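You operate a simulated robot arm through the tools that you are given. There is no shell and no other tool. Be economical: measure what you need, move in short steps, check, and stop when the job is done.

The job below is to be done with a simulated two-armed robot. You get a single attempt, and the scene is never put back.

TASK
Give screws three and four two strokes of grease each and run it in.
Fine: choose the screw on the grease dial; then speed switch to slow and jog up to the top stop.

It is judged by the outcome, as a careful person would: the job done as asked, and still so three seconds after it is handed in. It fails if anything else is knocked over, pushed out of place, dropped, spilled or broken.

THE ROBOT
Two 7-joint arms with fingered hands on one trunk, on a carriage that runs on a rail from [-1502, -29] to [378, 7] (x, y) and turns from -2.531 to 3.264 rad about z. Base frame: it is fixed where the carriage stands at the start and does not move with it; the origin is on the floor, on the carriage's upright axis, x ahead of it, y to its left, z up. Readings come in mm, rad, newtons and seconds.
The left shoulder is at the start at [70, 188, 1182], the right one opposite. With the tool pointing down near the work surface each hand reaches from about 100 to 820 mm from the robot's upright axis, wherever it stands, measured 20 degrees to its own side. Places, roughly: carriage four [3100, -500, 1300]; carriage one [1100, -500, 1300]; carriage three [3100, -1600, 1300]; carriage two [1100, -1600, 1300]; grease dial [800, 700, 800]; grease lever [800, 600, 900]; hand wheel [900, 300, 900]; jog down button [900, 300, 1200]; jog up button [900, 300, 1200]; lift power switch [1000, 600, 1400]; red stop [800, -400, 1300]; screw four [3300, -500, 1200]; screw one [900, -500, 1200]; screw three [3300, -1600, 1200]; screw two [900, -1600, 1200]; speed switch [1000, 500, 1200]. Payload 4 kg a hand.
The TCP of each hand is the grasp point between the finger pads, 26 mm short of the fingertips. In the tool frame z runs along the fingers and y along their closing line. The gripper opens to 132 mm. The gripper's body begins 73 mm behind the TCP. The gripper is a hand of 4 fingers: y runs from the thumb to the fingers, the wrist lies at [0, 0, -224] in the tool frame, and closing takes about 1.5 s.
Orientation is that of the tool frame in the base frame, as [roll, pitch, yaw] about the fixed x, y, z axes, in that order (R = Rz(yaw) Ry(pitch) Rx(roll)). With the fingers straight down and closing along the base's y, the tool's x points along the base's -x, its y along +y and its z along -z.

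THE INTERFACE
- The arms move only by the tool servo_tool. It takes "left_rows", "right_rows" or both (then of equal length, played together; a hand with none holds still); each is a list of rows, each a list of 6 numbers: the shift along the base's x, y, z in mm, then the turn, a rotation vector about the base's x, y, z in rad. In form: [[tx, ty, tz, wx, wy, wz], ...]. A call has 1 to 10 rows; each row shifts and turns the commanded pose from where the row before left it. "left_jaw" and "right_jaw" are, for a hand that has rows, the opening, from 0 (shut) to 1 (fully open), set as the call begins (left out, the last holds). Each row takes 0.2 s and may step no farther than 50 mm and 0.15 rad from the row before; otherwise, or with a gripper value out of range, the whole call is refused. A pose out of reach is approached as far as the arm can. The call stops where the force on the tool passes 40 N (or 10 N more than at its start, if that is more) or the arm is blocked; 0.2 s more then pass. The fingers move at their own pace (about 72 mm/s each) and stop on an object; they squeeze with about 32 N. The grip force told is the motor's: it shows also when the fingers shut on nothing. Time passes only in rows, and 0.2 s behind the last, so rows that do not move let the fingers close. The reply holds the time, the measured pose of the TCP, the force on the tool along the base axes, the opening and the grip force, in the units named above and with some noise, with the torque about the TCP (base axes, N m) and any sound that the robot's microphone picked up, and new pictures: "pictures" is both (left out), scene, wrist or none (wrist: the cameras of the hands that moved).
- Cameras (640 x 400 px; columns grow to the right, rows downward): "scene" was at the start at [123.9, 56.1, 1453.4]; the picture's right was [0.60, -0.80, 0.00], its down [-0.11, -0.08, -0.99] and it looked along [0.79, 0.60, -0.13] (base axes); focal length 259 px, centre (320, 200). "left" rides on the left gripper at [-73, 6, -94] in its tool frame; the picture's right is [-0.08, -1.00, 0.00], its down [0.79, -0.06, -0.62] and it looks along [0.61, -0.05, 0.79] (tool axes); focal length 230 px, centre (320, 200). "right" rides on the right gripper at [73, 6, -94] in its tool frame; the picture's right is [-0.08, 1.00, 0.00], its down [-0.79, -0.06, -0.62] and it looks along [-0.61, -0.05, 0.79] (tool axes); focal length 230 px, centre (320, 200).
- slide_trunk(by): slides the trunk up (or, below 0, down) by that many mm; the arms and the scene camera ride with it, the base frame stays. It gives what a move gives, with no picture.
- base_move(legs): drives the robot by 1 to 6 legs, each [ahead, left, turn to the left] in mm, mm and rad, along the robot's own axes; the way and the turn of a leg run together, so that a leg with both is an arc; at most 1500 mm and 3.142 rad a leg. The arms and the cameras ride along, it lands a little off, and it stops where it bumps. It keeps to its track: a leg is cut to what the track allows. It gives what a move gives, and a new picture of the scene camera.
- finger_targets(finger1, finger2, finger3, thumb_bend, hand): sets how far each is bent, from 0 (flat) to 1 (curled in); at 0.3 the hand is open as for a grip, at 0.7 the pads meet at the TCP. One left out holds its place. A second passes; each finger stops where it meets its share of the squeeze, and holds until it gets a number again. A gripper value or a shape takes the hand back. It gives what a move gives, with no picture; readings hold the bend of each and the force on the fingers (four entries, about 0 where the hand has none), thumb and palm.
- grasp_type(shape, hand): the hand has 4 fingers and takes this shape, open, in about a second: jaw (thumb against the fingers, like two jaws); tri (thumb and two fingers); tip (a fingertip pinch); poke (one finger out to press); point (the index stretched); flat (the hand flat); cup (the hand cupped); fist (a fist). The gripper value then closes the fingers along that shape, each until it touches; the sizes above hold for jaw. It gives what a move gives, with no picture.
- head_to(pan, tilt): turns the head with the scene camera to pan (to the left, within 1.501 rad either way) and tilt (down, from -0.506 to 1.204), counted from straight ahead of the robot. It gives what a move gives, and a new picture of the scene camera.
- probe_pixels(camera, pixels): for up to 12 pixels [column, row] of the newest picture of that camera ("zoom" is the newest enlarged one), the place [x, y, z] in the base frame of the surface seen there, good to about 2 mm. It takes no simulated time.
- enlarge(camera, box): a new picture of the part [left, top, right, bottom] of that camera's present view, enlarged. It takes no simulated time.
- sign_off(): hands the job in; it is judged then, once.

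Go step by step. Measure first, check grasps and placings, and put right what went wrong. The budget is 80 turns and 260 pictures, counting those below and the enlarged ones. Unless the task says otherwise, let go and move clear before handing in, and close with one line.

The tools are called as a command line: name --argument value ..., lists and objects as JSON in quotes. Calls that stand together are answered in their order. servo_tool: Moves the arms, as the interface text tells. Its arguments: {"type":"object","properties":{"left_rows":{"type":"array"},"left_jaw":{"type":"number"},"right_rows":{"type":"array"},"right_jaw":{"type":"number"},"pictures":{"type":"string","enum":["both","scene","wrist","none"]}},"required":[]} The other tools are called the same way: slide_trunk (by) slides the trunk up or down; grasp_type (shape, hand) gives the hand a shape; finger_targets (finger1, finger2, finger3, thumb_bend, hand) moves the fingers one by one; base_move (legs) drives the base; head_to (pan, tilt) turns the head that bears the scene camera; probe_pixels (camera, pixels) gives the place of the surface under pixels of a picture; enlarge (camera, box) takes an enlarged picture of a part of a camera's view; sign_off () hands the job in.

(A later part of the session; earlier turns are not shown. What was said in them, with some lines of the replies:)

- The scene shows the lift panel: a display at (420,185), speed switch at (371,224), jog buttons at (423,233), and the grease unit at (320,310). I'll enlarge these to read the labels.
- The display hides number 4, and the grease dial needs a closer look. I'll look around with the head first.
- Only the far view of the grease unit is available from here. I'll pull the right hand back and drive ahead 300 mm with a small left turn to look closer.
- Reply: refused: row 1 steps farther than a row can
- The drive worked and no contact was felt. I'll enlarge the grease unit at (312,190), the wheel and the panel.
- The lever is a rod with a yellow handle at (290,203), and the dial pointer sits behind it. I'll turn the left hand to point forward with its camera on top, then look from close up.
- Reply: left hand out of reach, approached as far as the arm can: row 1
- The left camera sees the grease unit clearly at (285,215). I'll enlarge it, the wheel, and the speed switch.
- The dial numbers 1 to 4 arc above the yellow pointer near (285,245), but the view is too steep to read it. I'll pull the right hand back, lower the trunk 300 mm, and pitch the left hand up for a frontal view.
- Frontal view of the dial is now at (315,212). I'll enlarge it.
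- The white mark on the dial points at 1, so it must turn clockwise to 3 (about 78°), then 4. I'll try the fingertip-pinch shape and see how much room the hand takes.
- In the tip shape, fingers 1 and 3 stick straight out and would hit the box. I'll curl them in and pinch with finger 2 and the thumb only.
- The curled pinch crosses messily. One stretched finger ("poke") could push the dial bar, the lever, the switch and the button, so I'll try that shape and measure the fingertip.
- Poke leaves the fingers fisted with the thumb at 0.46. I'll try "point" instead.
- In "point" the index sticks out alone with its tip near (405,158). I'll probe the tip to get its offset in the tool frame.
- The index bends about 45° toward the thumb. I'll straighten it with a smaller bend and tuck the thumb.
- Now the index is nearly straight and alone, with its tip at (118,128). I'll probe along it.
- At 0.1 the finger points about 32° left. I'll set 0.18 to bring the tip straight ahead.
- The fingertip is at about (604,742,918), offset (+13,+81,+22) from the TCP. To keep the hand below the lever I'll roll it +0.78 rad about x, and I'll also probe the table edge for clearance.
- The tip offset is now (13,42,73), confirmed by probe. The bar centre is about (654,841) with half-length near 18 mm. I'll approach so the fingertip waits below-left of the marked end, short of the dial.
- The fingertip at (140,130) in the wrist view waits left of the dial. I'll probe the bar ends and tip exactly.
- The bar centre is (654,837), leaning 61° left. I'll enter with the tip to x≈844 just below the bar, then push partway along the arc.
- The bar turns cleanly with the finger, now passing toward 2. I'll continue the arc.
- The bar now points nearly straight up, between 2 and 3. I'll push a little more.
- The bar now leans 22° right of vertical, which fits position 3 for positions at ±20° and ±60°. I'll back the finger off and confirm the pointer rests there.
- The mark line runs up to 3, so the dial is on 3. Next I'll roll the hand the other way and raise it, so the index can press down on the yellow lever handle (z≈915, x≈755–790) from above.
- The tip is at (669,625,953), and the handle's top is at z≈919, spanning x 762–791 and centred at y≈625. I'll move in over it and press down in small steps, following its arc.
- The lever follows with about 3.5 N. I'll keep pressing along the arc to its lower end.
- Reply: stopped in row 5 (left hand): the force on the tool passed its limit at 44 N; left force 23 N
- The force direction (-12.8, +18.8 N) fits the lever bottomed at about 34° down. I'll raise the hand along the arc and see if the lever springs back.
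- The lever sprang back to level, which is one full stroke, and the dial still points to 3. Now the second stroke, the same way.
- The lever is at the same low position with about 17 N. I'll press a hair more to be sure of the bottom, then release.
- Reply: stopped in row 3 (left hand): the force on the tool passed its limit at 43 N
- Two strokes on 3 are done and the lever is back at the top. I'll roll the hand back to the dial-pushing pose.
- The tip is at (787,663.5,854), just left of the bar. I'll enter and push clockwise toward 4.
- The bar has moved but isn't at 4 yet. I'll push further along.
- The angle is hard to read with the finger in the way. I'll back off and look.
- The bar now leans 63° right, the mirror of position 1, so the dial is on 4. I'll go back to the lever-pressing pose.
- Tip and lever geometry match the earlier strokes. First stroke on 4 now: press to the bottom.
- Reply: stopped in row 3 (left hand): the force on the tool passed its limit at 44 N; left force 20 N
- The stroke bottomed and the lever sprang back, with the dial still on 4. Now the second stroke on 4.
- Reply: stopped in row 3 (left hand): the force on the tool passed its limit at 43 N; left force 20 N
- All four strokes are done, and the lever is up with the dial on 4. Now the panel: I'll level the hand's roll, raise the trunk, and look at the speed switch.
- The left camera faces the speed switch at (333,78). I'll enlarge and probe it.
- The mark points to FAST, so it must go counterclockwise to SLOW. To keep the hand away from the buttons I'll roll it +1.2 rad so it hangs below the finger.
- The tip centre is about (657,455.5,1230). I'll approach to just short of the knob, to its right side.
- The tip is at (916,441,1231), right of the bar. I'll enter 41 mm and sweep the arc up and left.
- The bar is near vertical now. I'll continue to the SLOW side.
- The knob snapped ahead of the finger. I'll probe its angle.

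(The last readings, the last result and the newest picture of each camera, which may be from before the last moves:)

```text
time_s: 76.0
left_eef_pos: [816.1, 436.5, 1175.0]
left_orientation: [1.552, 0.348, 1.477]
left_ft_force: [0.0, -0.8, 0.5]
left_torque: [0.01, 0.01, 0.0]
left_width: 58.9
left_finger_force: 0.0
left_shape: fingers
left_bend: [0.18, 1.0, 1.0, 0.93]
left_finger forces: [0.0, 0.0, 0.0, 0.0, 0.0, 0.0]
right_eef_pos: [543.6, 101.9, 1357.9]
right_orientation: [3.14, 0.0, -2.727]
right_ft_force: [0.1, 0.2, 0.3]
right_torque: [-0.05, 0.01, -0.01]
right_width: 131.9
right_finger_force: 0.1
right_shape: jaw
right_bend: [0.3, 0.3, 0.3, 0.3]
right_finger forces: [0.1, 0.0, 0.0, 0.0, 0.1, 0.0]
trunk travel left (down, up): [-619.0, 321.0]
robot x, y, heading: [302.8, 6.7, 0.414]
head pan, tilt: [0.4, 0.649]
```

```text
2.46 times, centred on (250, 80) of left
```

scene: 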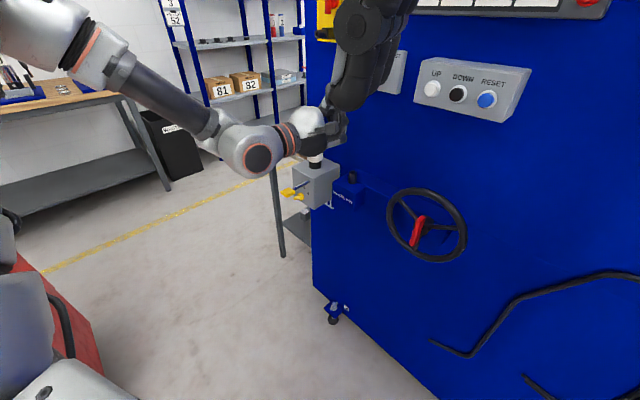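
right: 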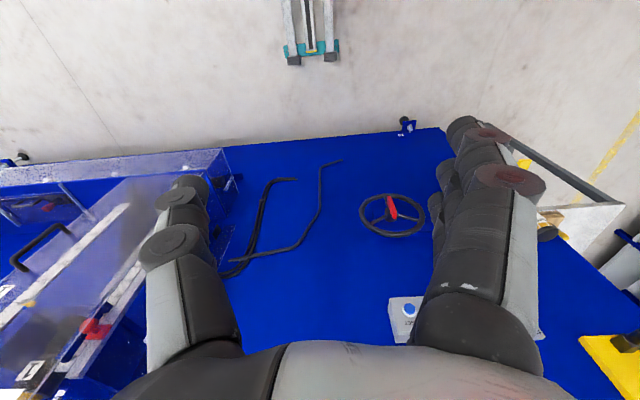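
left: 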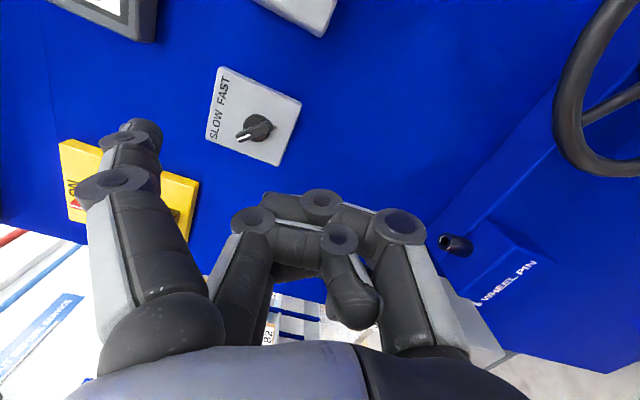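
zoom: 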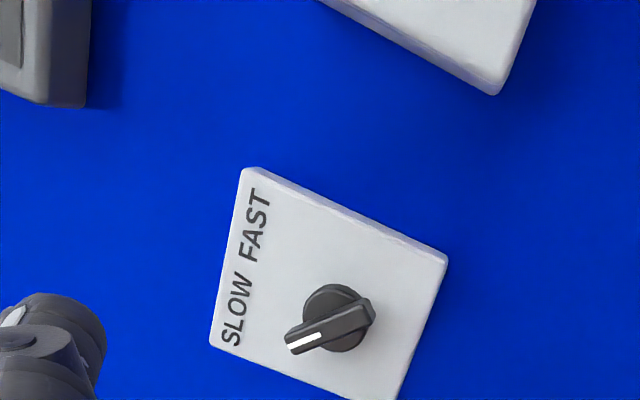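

The mark is 44° left, so the switch is on SLOW. Before jogging I'll look closely at the hand wheel's red part and the display.

enlarge --camera "scene" --box '[375, 175, 485, 275]'

head_to --pan -0.25 --tilt 0.15

```text
4.00 times, centred on (430, 225) of scene
```

zoom: 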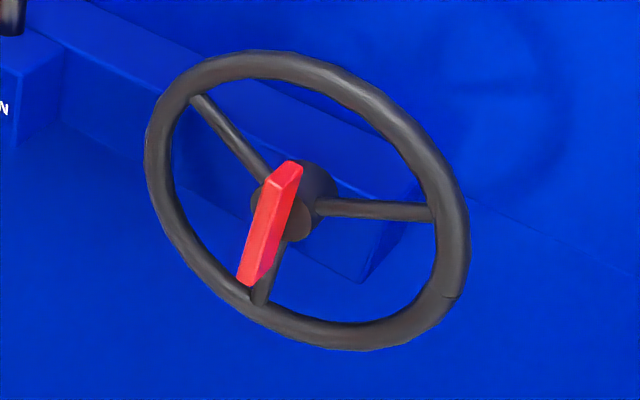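

```text
time_s: 77.0
left_eef_pos: [816.5, 435.3, 1175.2]
left_orientation: [1.551, 0.347, 1.474]
left_ft_force: [0.0, 0.0, -0.1]
left_torque: [-0.02, 0.01, 0.0]
left_width: 59.3
left_finger_force: 0.0
left_shape: fingers
left_bend: [0.18, 1.0, 1.0, 0.93]
left_finger forces: [0.1, 0.1, 0.1, 0.0, 0.1, 0.0]
right_eef_pos: [544.4, 102.0, 1358.2]
right_orientation: [-3.14, 0.0, -2.728]
right_ft_force: [-0.3, -0.1, 0.4]
right_torque: [0.0, 0.01, -0.01]
right_width: 131.7
right_finger_force: 0.0
right_shape: jaw
right_bend: [0.3, 0.3, 0.3, 0.3]
right_finger forces: [0.1, 0.0, 0.0, 0.1, 0.0, 0.0]
trunk travel left (down, up): [-619.0, 321.0]
robot x, y, heading: [302.8, 7.7, 0.421]
head pan, tilt: [-0.25, 0.15]
```

scene: 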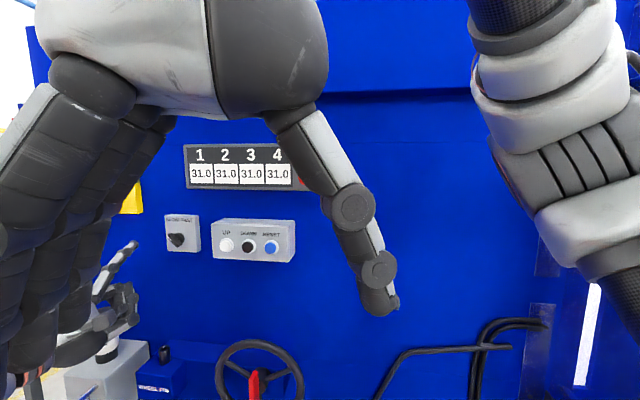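

The red part is a pin in the wheel hub; the job doesn't mention it, so I'll leave it and watch the wheel while jogging. The display shows all four screws at 31.0. I'll move the fingertip in front of UP (930,326.5,1235).

servo_tool --left_rows '[[0, -40, -8, 0, 0, 0], [0, -40, -8, 0, 0, 0], [0, -36, -7, 0, 0, 0], [40, 0, 0, 0, 0, 0], [25, 0, 0, 0, 0, 0], [0, 0, 0, 0, 0, 0]]'

probe_pixels --camera "left" --pixels '[[145, 123], [152, 127], [125, 137]]'

enlarge --camera "scene" --box '[140, 130, 320, 300]'

```text
time_s: 78.4
left_eef_pos: [869.1, 411.3, 1169.5]
left_orientation: [1.551, 0.35, 1.469]
left_ft_force: [-0.3, -0.5, -0.2]
left_torque: [-0.02, -0.02, -0.04]
left_width: 59.3
left_finger_force: 0.0
left_shape: fingers
left_bend: [0.18, 1.0, 1.0, 0.93]
left_finger forces: [0.0, 0.0, 0.0, 0.1, 0.1, 0.0]
left hand out of reach, approached as far as the arm can: row 1, 2, 3, 4, 5
right_eef_pos: [543.4, 99.2, 1360.4]
right_orientation: [-3.14, -0.001, -2.728]
right_ft_force: [-0.7, -0.1, 0.5]
right_torque: [0.0, -0.02, 0.0]
right_width: 131.9
right_finger_force: 0.0
right_shape: jaw
right_bend: [0.3, 0.3, 0.3, 0.3]
right_finger forces: [0.0, 0.0, 0.0, 0.0, 0.1, 0.1]
trunk travel left (down, up): [-619.0, 321.0]
robot x, y, heading: [304.5, 6.7, 0.415]
head pan, tilt: [-0.25, 0.15]
```

scene: 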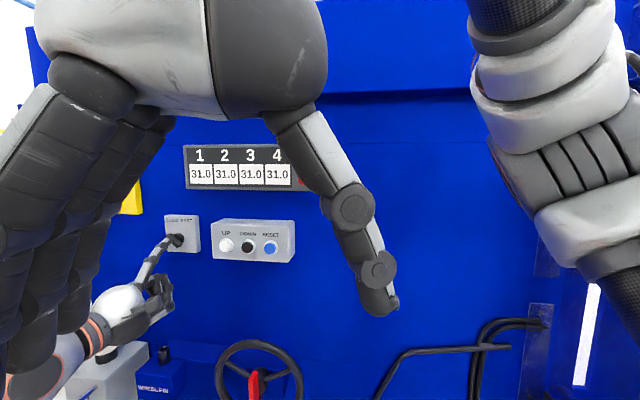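
left: 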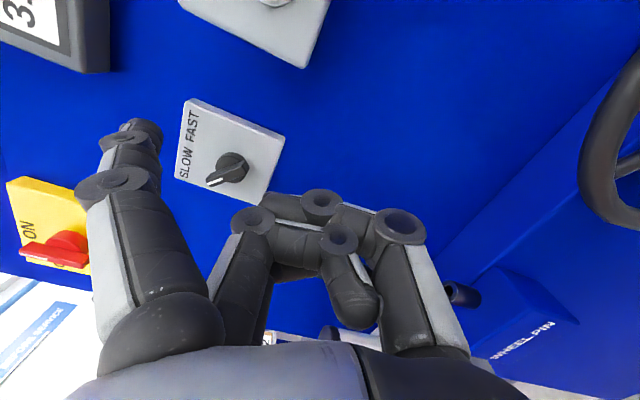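

```text
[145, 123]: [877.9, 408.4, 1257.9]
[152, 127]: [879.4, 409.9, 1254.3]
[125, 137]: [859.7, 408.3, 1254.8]
```

```text
2.35 times, centred on (230, 215) of scene
```

zoom: 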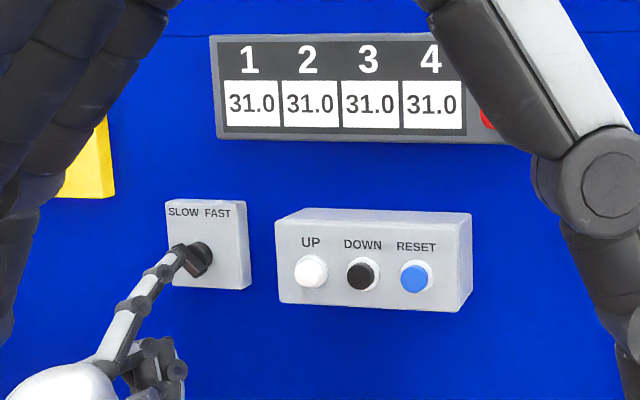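

The left arm can't swing that far right from this heading. I'll retract it, then turn the base back to face the panel squarely.

servo_tool --left_rows '[[-40, 20, 0, 0, 0, 0], [-40, 20, 0, 0, 0, 0], [-45, 15, 0, 0, 0, 0], [-45, 15, 0, 0, 0, 0], [-45, 10, 0, 0, 0, 0], [-45, 0, 0, 0, 0, 0], [-45, 0, 0, 0, 0, 0]]' --pictures "none"

base_move --legs '[[0, 0, -0.41]]'

```text
time_s: 80.0
left_eef_pos: [561.4, 493.1, 1174.5]
left_orientation: [1.552, 0.344, 1.475]
left_ft_force: [-0.2, -0.2, 0.2]
left_torque: [-0.02, -0.02, 0.0]
left_width: 58.9
left_finger_force: 0.1
left_shape: fingers
left_bend: [0.18, 1.0, 1.0, 0.93]
left_finger forces: [0.0, 0.0, 0.0, 0.1, 0.1, 0.0]
right_eef_pos: [542.0, 100.4, 1359.0]
right_orientation: [3.141, 0.001, -2.726]
right_ft_force: [-0.4, -0.1, 0.7]
right_torque: [0.05, -0.04, 0.0]
right_width: 131.8
right_finger_force: 0.0
right_shape: jaw
right_bend: [0.3, 0.3, 0.3, 0.3]
right_finger forces: [0.0, 0.0, 0.0, 0.0, 0.0, 0.1]
trunk travel left (down, up): [-619.0, 321.0]
robot x, y, heading: [306.2, 1.7, 0.412]
head pan, tilt: [-0.25, 0.15]
```

```text
time_s: 81.7
left_eef_pos: [743.4, 345.8, 1173.3]
left_orientation: [1.552, 0.348, 1.051]
left_ft_force: [0.3, -0.3, -1.0]
left_torque: [0.02, 0.02, 0.0]
left_width: 59.1
left_finger_force: 0.1
left_shape: fingers
left_bend: [0.18, 1.0, 1.0, 0.93]
left_finger forces: [0.1, 0.1, 0.0, 0.1, 0.1, 0.0]
right_eef_pos: [562.1, -5.2, 1359.4]
right_orientation: [-3.141, 0.001, 3.13]
right_ft_force: [-0.5, -0.8, 0.6]
right_torque: [0.01, 0.02, 0.01]
right_width: 131.9
right_finger_force: 0.0
right_shape: jaw
right_bend: [0.3, 0.3, 0.3, 0.3]
right_finger forces: [0.1, 0.0, 0.0, 0.0, 0.1, 0.1]
trunk travel left (down, up): [-619.0, 321.0]
robot x, y, heading: [304.0, 5.4, -0.011]
head pan, tilt: [-0.25, 0.15]
```

scene: 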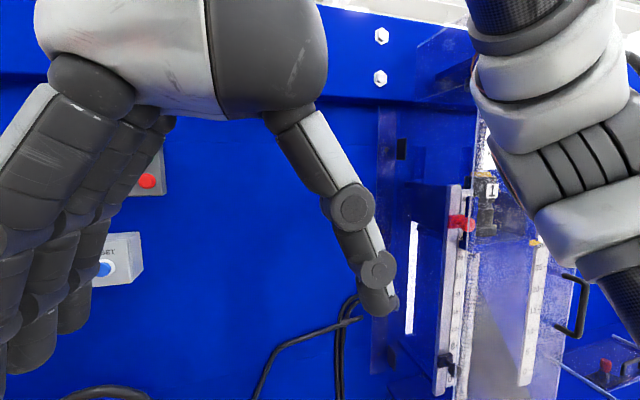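

Base is square now. I'll yaw the left hand back to face +x, move the right hand aside to free the view, and pan the head to the display.

servo_tool --left_rows '[[-10, 0, 0, 0, 0, 0.14], [-10, 0, 0, 0, 0, 0.14], [-10, 0, 0, 0, 0, 0.14], [0, 0, 0, 0, 0, 0]]' --right_rows '[[-20, -40, 0, 0, 0, 0], [-20, -40, 0, 0, 0, 0], [-20, -40, 0, 0, 0, 0], [-20, -40, 0, 0, 0, 0]]' --pictures "none"

head_to --pan 0.35 --tilt 0.25

servo_tool --left_rows '[[0, 0, 0, 0, 0, 0]]' --pictures "wrist"

probe_pixels --camera "left" --pixels '[[145, 123], [152, 127], [125, 137]]'

```text
time_s: 82.7
left_eef_pos: [758.0, 404.2, 1183.1]
left_orientation: [1.551, 0.346, 1.469]
left_ft_force: [-1.0, 0.7, 0.4]
left_torque: [0.04, -0.02, 0.0]
left_width: 59.1
left_finger_force: 0.1
left_shape: fingers
left_bend: [0.18, 1.0, 1.0, 0.93]
left_finger forces: [0.0, 0.0, 0.0, 0.0, 0.0, 0.1]
left hand out of reach, approached as far as the arm can: row 2, 3
right_eef_pos: [506.0, -142.9, 1349.7]
right_orientation: [3.138, 0.002, 3.133]
right_ft_force: [-0.5, -0.9, 0.4]
right_torque: [0.08, 0.03, -0.04]
right_width: 131.9
right_finger_force: 0.0
right_shape: jaw
right_bend: [0.3, 0.3, 0.3, 0.3]
right_finger forces: [0.1, 0.0, 0.0, 0.1, 0.0, 0.0]
right hand out of reach, approached as far as the arm can: row 4
trunk travel left (down, up): [-619.0, 321.0]
robot x, y, heading: [304.2, 5.7, -0.008]
head pan, tilt: [-0.25, 0.15]
```

```text
time_s: 83.7
left_eef_pos: [756.7, 405.2, 1182.3]
left_orientation: [1.551, 0.346, 1.468]
left_ft_force: [-0.1, 0.0, -0.5]
left_torque: [0.0, -0.02, 0.01]
left_width: 59.1
left_finger_force: 0.0
left_shape: fingers
left_bend: [0.18, 1.0, 1.0, 0.93]
left_finger forces: [0.0, 0.1, 0.1, 0.1, 0.0, 0.0]
right_eef_pos: [505.1, -139.8, 1350.3]
right_orientation: [3.14, 0.003, 3.131]
right_ft_force: [0.2, 0.9, 0.5]
right_torque: [0.01, 0.01, 0.02]
right_width: 131.6
right_finger_force: 0.1
right_shape: jaw
right_bend: [0.3, 0.3, 0.3, 0.3]
right_finger forces: [0.1, 0.1, 0.0, 0.1, 0.0, 0.1]
trunk travel left (down, up): [-619.0, 321.0]
robot x, y, heading: [306.3, 5.6, -0.008]
head pan, tilt: [0.351, 0.25]
```

scene: 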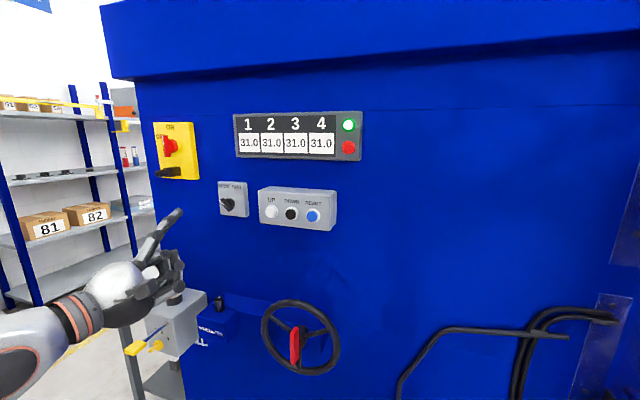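

```text
time_s: 84.1
left_eef_pos: [756.8, 405.6, 1183.0]
left_orientation: [1.551, 0.349, 1.469]
left_ft_force: [0.2, 0.6, -1.0]
left_torque: [0.0, -0.01, 0.0]
left_width: 59.0
left_finger_force: 0.1
left_shape: fingers
left_bend: [0.18, 1.0, 1.0, 0.93]
left_finger forces: [0.0, 0.1, 0.1, 0.1, 0.0, 0.1]
right_eef_pos: [505.9, -140.1, 1350.9]
right_orientation: [3.14, 0.002, 3.131]
right_ft_force: [0.1, -0.4, 0.5]
right_torque: [0.0, 0.02, 0.02]
right_width: 132.1
right_finger_force: 0.1
right_shape: jaw
right_bend: [0.3, 0.3, 0.3, 0.3]
right_finger forces: [0.0, 0.0, 0.1, 0.0, 0.0, 0.0]
trunk travel left (down, up): [-619.0, 321.0]
robot x, y, heading: [305.3, 5.6, -0.009]
head pan, tilt: [0.351, 0.25]
```

left: 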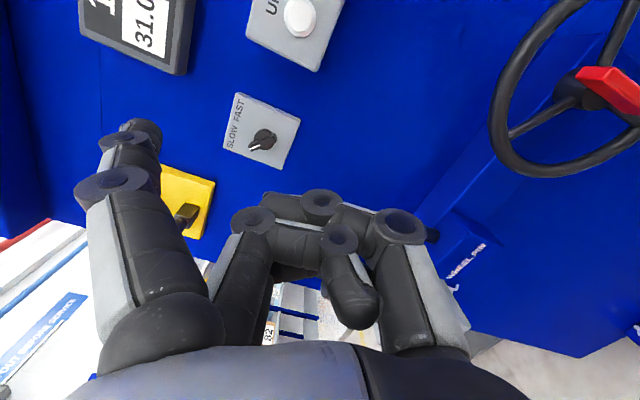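

```text
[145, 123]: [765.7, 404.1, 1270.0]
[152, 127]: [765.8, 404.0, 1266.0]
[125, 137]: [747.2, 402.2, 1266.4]
```

The view is clear: the display reads 31.0 ×4 and the switch is on SLOW. This hand yaw isn't reachable, but the earlier slanted pose was, so I'll yaw back −0.42 and approach UP from there.

servo_tool --left_rows '[[10, 0, 0, 0, 0, -0.14], [10, 0, 0, 0, 0, -0.14], [10, 0, 0, 0, 0, -0.14], [30, -6, -7, 0, 0, 0], [40, -7, -7, 0, 0, 0], [40, -7, -7, 0, 0, 0], [0, 0, 0, 0, 0, 0]]'

probe_pixels --camera "left" --pixels '[[145, 123], [152, 127], [125, 137]]'

enlarge --camera "scene" --box '[200, 100, 380, 260]'

```text
time_s: 85.7
left_eef_pos: [897.5, 389.7, 1165.4]
left_orientation: [1.55, 0.346, 1.051]
left_ft_force: [-0.5, -0.4, -0.1]
left_torque: [0.0, 0.03, -0.01]
left_width: 59.1
left_finger_force: 0.0
left_shape: fingers
left_bend: [0.18, 1.0, 1.0, 0.93]
left_finger forces: [0.0, 0.1, 0.0, 0.1, 0.1, 0.0]
right_eef_pos: [505.8, -139.5, 1349.1]
right_orientation: [3.137, 0.003, 3.132]
right_ft_force: [0.1, 0.3, -0.5]
right_torque: [0.0, -0.03, -0.01]
right_width: 131.9
right_finger_force: 0.1
right_shape: jaw
right_bend: [0.3, 0.3, 0.3, 0.3]
right_finger forces: [0.0, 0.0, 0.0, 0.1, 0.1, 0.1]
trunk travel left (down, up): [-619.0, 321.0]
robot x, y, heading: [305.8, 4.0, -0.011]
head pan, tilt: [0.351, 0.25]
```

scene: 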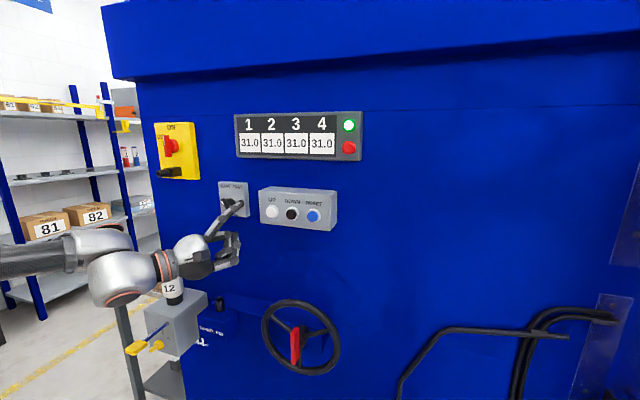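
left: 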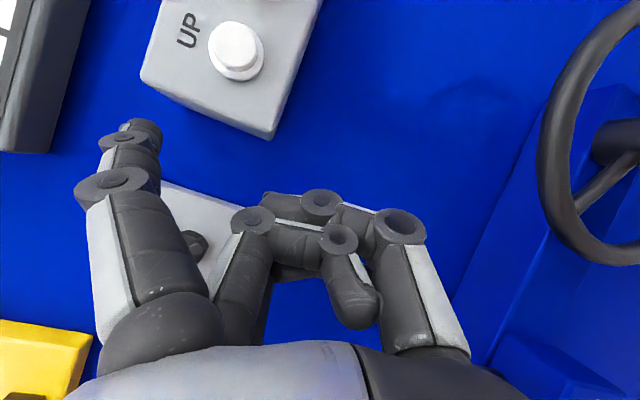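

```text
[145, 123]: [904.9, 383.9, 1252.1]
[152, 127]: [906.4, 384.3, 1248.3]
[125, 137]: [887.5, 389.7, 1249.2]
```

```text
2.50 times, centred on (290, 180) of scene
```

zoom: 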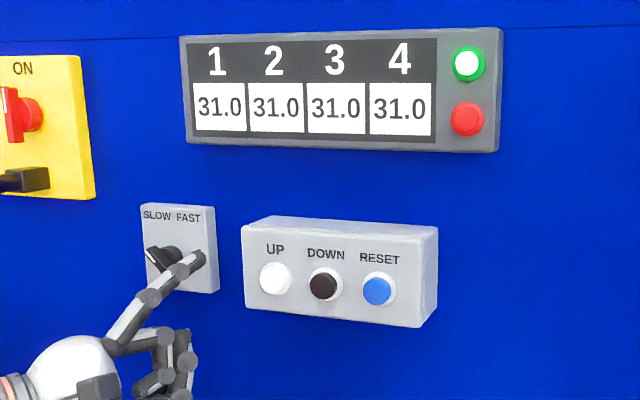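

The tip is at about (911,392,1247), so I need −65 in y and −12 in z. I'll slide sideways and recheck.

servo_tool --left_rows '[[-10, -15, -3, 0, 0, 0], [-5, -25, -5, 0, 0, 0], [0, -25, -4, 0, 0, 0], [0, 0, 0, 0, 0, 0]]'

probe_pixels --camera "left" --pixels '[[145, 123], [152, 127], [125, 137]]'

enlarge --camera "left" --box '[60, 40, 320, 200]'

```text
time_s: 86.7
left_eef_pos: [883.9, 322.9, 1151.4]
left_orientation: [1.551, 0.348, 1.053]
left_ft_force: [0.3, -0.3, 0.2]
left_torque: [0.0, 0.0, 0.0]
left_width: 59.3
left_finger_force: 0.1
left_shape: fingers
left_bend: [0.18, 1.0, 1.0, 0.93]
left_finger forces: [0.0, 0.0, 0.1, 0.0, 0.0, 0.0]
right_eef_pos: [505.3, -140.4, 1350.5]
right_orientation: [3.141, 0.001, 3.132]
right_ft_force: [0.2, 0.8, -0.1]
right_torque: [0.01, -0.01, 0.01]
right_width: 132.1
right_finger_force: 0.1
right_shape: jaw
right_bend: [0.3, 0.3, 0.3, 0.3]
right_finger forces: [0.0, 0.1, 0.0, 0.0, 0.0, 0.0]
trunk travel left (down, up): [-619.0, 321.0]
robot x, y, heading: [309.1, 3.8, -0.016]
head pan, tilt: [0.351, 0.25]
```

scene: 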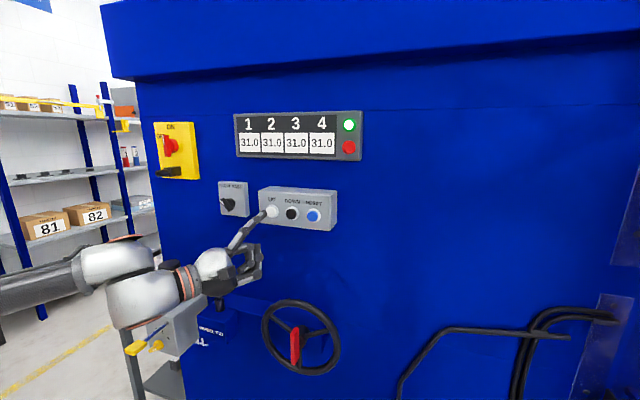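
left: 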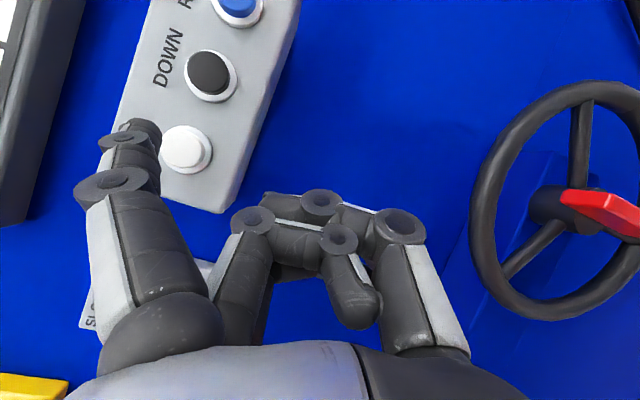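

```text
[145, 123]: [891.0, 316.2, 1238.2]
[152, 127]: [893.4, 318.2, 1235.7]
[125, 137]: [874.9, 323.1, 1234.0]
```

```text
2.46 times, centred on (190, 120) of left
```

zoom: 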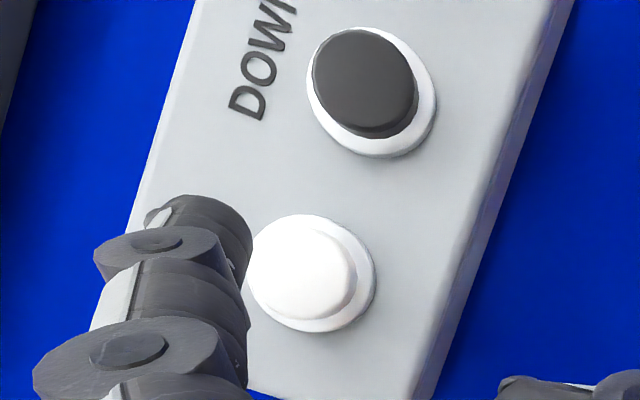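

The tip is aligned with UP at (898,325,1234). I'll advance and press gently, then watch the display.

servo_tool --left_rows '[[15, 0, 0, 0, 0, 0], [10, 0, 0, 0, 0, 0], [4, 0, 0, 0, 0, 0], [4, 0, 0, 0, 0, 0], [2, 0, 0, 0, 0, 0], [0, 0, 0, 0, 0, 0]]'

enlarge --camera "scene" --box '[200, 100, 380, 260]'

```text
time_s: 88.1
left_eef_pos: [916.6, 321.4, 1150.0]
left_orientation: [1.551, 0.345, 1.053]
left_ft_force: [-7.7, 0.7, -3.0]
left_torque: [-0.04, -0.68, 0.03]
left_width: 59.8
left_finger_force: 4.4
left_shape: fingers
left_bend: [0.18, 1.0, 1.0, 0.93]
left_finger forces: [7.7, 0.1, 0.0, 0.0, 0.1, 0.0]
right_eef_pos: [504.5, -140.5, 1349.4]
right_orientation: [3.14, 0.004, 3.13]
right_ft_force: [-0.7, -0.4, 0.6]
right_torque: [0.03, 0.0, 0.02]
right_width: 131.9
right_finger_force: 0.0
right_shape: jaw
right_bend: [0.3, 0.3, 0.3, 0.3]
right_finger forces: [0.0, 0.0, 0.0, 0.0, 0.1, 0.0]
trunk travel left (down, up): [-619.0, 321.0]
robot x, y, heading: [303.2, 4.9, -0.016]
head pan, tilt: [0.351, 0.25]
heard: click
```

scene: 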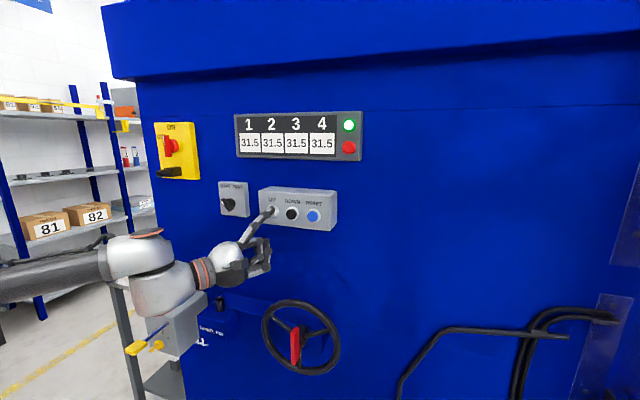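
left: 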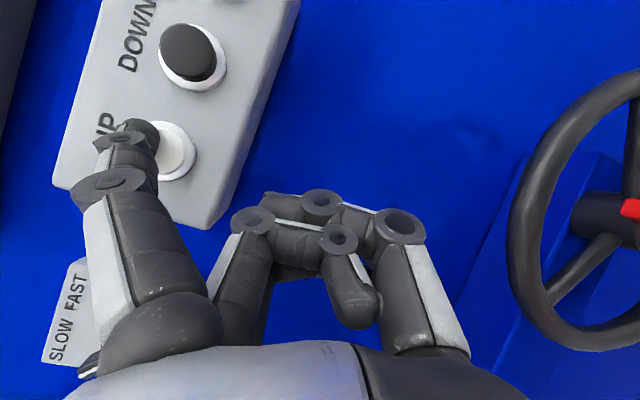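

```text
2.50 times, centred on (290, 180) of scene
```

zoom: 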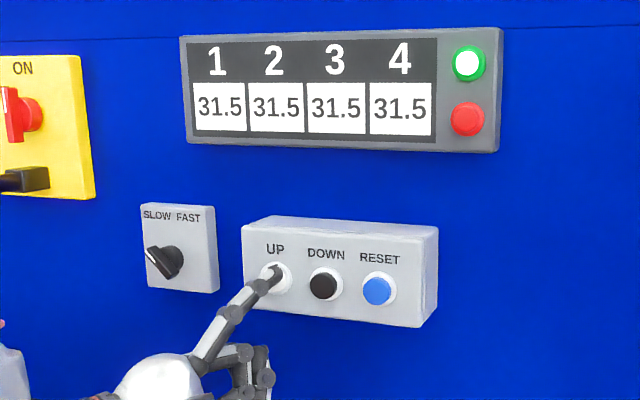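

The lift is rising slowly (31.5 on all four) and green stays lit; the wheel is still. I'll keep holding.

servo_tool --left_rows '[[0, 0, 0, 0, 0, 0], [0, 0, 0, 0, 0, 0], [0, 0, 0, 0, 0, 0], [0, 0, 0, 0, 0, 0], [0, 0, 0, 0, 0, 0], [0, 0, 0, 0, 0, 0], [0, 0, 0, 0, 0, 0], [0, 0, 0, 0, 0, 0], [0, 0, 0, 0, 0, 0], [0, 0, 0, 0, 0, 0]]' --pictures "none"

enlarge --camera "scene" --box '[200, 100, 380, 260]'

```text
time_s: 90.3
left_eef_pos: [917.0, 321.3, 1150.3]
left_orientation: [1.55, 0.348, 1.051]
left_ft_force: [-7.4, 0.1, -2.4]
left_torque: [-0.06, -0.64, 0.03]
left_width: 59.8
left_finger_force: 3.5
left_shape: fingers
left_bend: [0.18, 1.0, 1.0, 0.93]
left_finger forces: [7.7, 0.0, 0.0, 0.0, 0.0, 0.1]
right_eef_pos: [504.5, -140.4, 1349.9]
right_orientation: [3.139, 0.004, 3.13]
right_ft_force: [1.0, -0.2, -0.2]
right_torque: [0.01, 0.03, 0.03]
right_width: 131.9
right_finger_force: 0.0
right_shape: jaw
right_bend: [0.3, 0.3, 0.3, 0.3]
right_finger forces: [0.1, 0.0, 0.0, 0.0, 0.0, 0.0]
trunk travel left (down, up): [-619.0, 321.0]
robot x, y, heading: [306.4, 0.1, -0.008]
head pan, tilt: [0.351, 0.25]
```

```text
2.50 times, centred on (290, 180) of scene
```

zoom: 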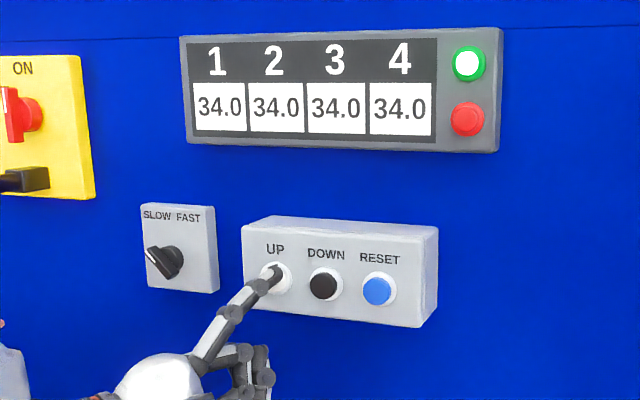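

About 1.1 per second; all four stay level. I'll continue holding with checks.

servo_tool --left_rows '[[0, 0, 0, 0, 0, 0], [0, 0, 0, 0, 0, 0], [0, 0, 0, 0, 0, 0], [0, 0, 0, 0, 0, 0], [0, 0, 0, 0, 0, 0], [0, 0, 0, 0, 0, 0], [0, 0, 0, 0, 0, 0], [0, 0, 0, 0, 0, 0], [0, 0, 0, 0, 0, 0], [0, 0, 0, 0, 0, 0]]' --pictures "none"

servo_tool --left_rows '[[0, 0, 0, 0, 0, 0], [0, 0, 0, 0, 0, 0], [0, 0, 0, 0, 0, 0], [0, 0, 0, 0, 0, 0], [0, 0, 0, 0, 0, 0], [0, 0, 0, 0, 0, 0], [0, 0, 0, 0, 0, 0], [0, 0, 0, 0, 0, 0], [0, 0, 0, 0, 0, 0], [0, 0, 0, 0, 0, 0]]' --pictures "none"

enlarge --camera "scene" --box '[200, 100, 380, 260]'

```text
time_s: 92.5
left_eef_pos: [916.0, 321.1, 1152.3]
left_orientation: [1.549, 0.346, 1.051]
left_ft_force: [-7.2, 0.6, -2.7]
left_torque: [-0.03, -0.64, 0.04]
left_width: 59.6
left_finger_force: 3.6
left_shape: fingers
left_bend: [0.18, 1.0, 1.0, 0.93]
left_finger forces: [7.6, 0.1, 0.1, 0.1, 0.0, 0.1]
right_eef_pos: [504.8, -140.3, 1350.8]
right_orientation: [3.141, 0.004, 3.131]
right_ft_force: [0.9, -0.3, 0.5]
right_torque: [0.02, 0.04, -0.03]
right_width: 131.6
right_finger_force: 0.1
right_shape: jaw
right_bend: [0.3, 0.3, 0.3, 0.3]
right_finger forces: [0.0, 0.0, 0.0, 0.1, 0.0, 0.0]
trunk travel left (down, up): [-619.0, 321.0]
robot x, y, heading: [302.8, 6.8, -0.009]
head pan, tilt: [0.351, 0.25]
```

```text
time_s: 94.7
left_eef_pos: [916.2, 322.0, 1150.7]
left_orientation: [1.55, 0.345, 1.052]
left_ft_force: [-7.1, 0.3, -2.2]
left_torque: [-0.06, -0.62, 0.02]
left_width: 59.7
left_finger_force: 3.5
left_shape: fingers
left_bend: [0.18, 1.0, 1.0, 0.93]
left_finger forces: [7.6, 0.0, 0.0, 0.0, 0.0, 0.1]
right_eef_pos: [505.1, -140.7, 1350.2]
right_orientation: [3.139, 0.004, 3.13]
right_ft_force: [0.3, 0.7, -0.1]
right_torque: [0.01, -0.01, 0.01]
right_width: 132.0
right_finger_force: 0.0
right_shape: jaw
right_bend: [0.3, 0.3, 0.3, 0.3]
right_finger forces: [0.0, 0.0, 0.0, 0.1, 0.0, 0.0]
trunk travel left (down, up): [-619.0, 321.0]
robot x, y, heading: [306.8, 6.8, -0.009]
head pan, tilt: [0.351, 0.25]
```

```text
2.50 times, centred on (290, 180) of scene
```

zoom: 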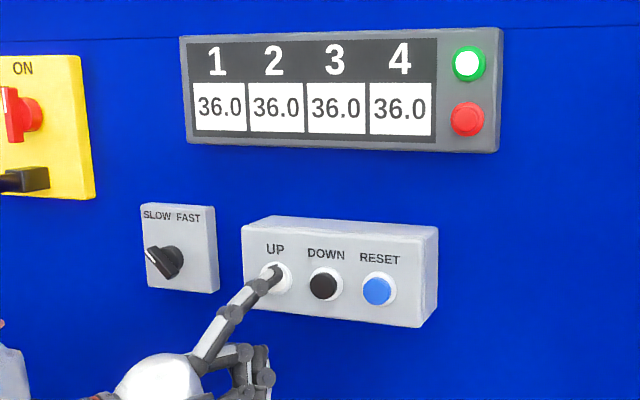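

36.0 is less than the expected 39, so it may be the top stop. I'll hold a bit more to confirm.

servo_tool --left_rows '[[0, 0, 0, 0, 0, 0], [0, 0, 0, 0, 0, 0], [0, 0, 0, 0, 0, 0], [0, 0, 0, 0, 0, 0], [0, 0, 0, 0, 0, 0], [0, 0, 0, 0, 0, 0], [0, 0, 0, 0, 0, 0], [0, 0, 0, 0, 0, 0]]' --pictures "none"

enlarge --camera "scene" --box '[200, 100, 380, 260]'

```text
time_s: 96.5
left_eef_pos: [917.0, 321.0, 1150.6]
left_orientation: [1.55, 0.345, 1.052]
left_ft_force: [-8.6, -0.6, -2.8]
left_torque: [-0.06, -0.6, 0.02]
left_width: 59.6
left_finger_force: 3.3
left_shape: fingers
left_bend: [0.18, 1.0, 1.0, 0.93]
left_finger forces: [7.7, 0.0, 0.0, 0.0, 0.0, 0.0]
right_eef_pos: [504.9, -139.1, 1350.3]
right_orientation: [3.138, 0.004, 3.131]
right_ft_force: [0.0, 0.3, -0.4]
right_torque: [-0.03, -0.01, -0.01]
right_width: 132.1
right_finger_force: 0.2
right_shape: jaw
right_bend: [0.3, 0.3, 0.3, 0.3]
right_finger forces: [0.0, 0.0, 0.0, 0.0, 0.0, 0.0]
trunk travel left (down, up): [-619.0, 321.0]
robot x, y, heading: [304.5, 7.0, -0.01]
head pan, tilt: [0.351, 0.25]
```

```text
2.50 times, centred on (290, 180) of scene
```

zoom: 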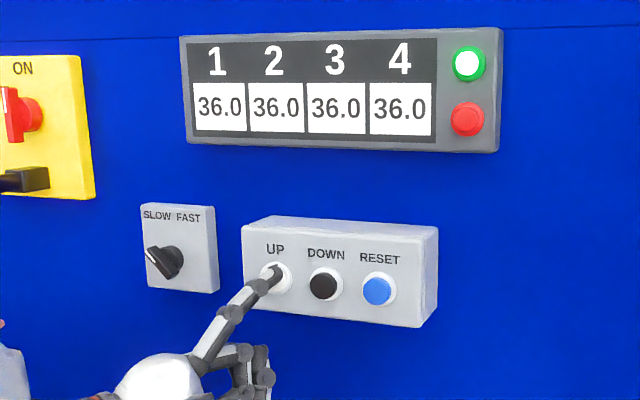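

The display holds at 36.0 on all four with UP still pressed, so the lift is at the top stop. I'll release, move clear, and check the panel and grease unit once more.

servo_tool --left_rows '[[-15, 0, 0, 0, 0, 0], [-40, 0, 0, 0, 0, 0], [-40, 0, 0, 0, 0, 0], [-40, 0, 0, 0, 0, 0], [-40, 0, 0, 0, 0, 0], [0, 0, 0, 0, 0, 0]]'

enlarge --camera "scene" --box '[100, 90, 400, 390]'

```text
time_s: 97.9
left_eef_pos: [744.3, 320.5, 1147.1]
left_orientation: [1.552, 0.347, 1.051]
left_ft_force: [-0.3, -0.2, 0.7]
left_torque: [-0.01, 0.0, 0.0]
left_width: 59.1
left_finger_force: 0.2
left_shape: fingers
left_bend: [0.18, 1.0, 1.0, 0.93]
left_finger forces: [0.0, 0.0, 0.1, 0.0, 0.0, 0.0]
left hand out of reach, approached as far as the arm can: row 2
right_eef_pos: [506.8, -141.6, 1350.0]
right_orientation: [3.138, 0.002, 3.131]
right_ft_force: [0.6, 0.3, -0.6]
right_torque: [0.01, 0.02, 0.02]
right_width: 132.0
right_finger_force: 0.0
right_shape: jaw
right_bend: [0.3, 0.3, 0.3, 0.3]
right_finger forces: [0.1, 0.1, 0.1, 0.0, 0.1, 0.0]
trunk travel left (down, up): [-619.0, 321.0]
robot x, y, heading: [303.9, 6.8, -0.011]
head pan, tilt: [0.351, 0.25]
```

scene: 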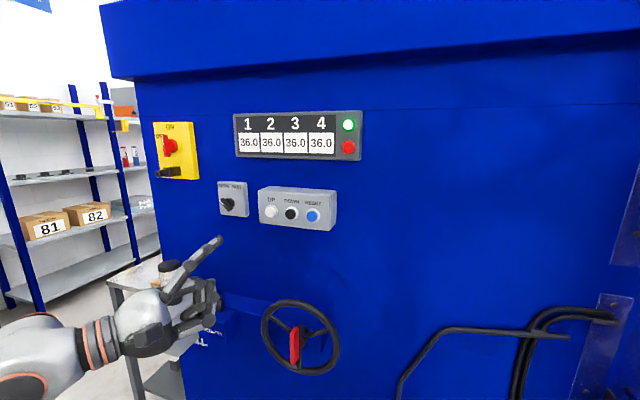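
left: 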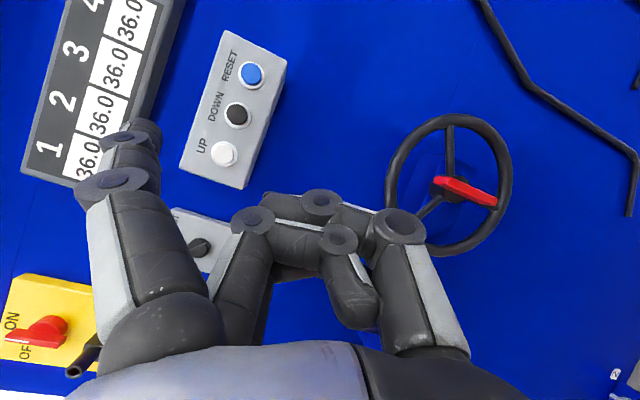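

```text
1.33 times, centred on (250, 240) of scene
```

zoom: 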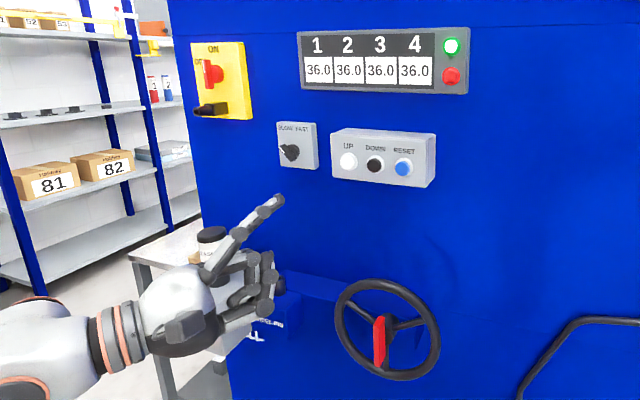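

UP is released, the display stays at 36.0 on all four with the green lamp lit, and the hands are clear. I'm handing in.

sign_off

```text
The job is handed in.
```

Screws three and four each got two full strokes of grease. With the speed switch on slow, I then jogged the lift up to its top stop, and all four displays read 36.0.
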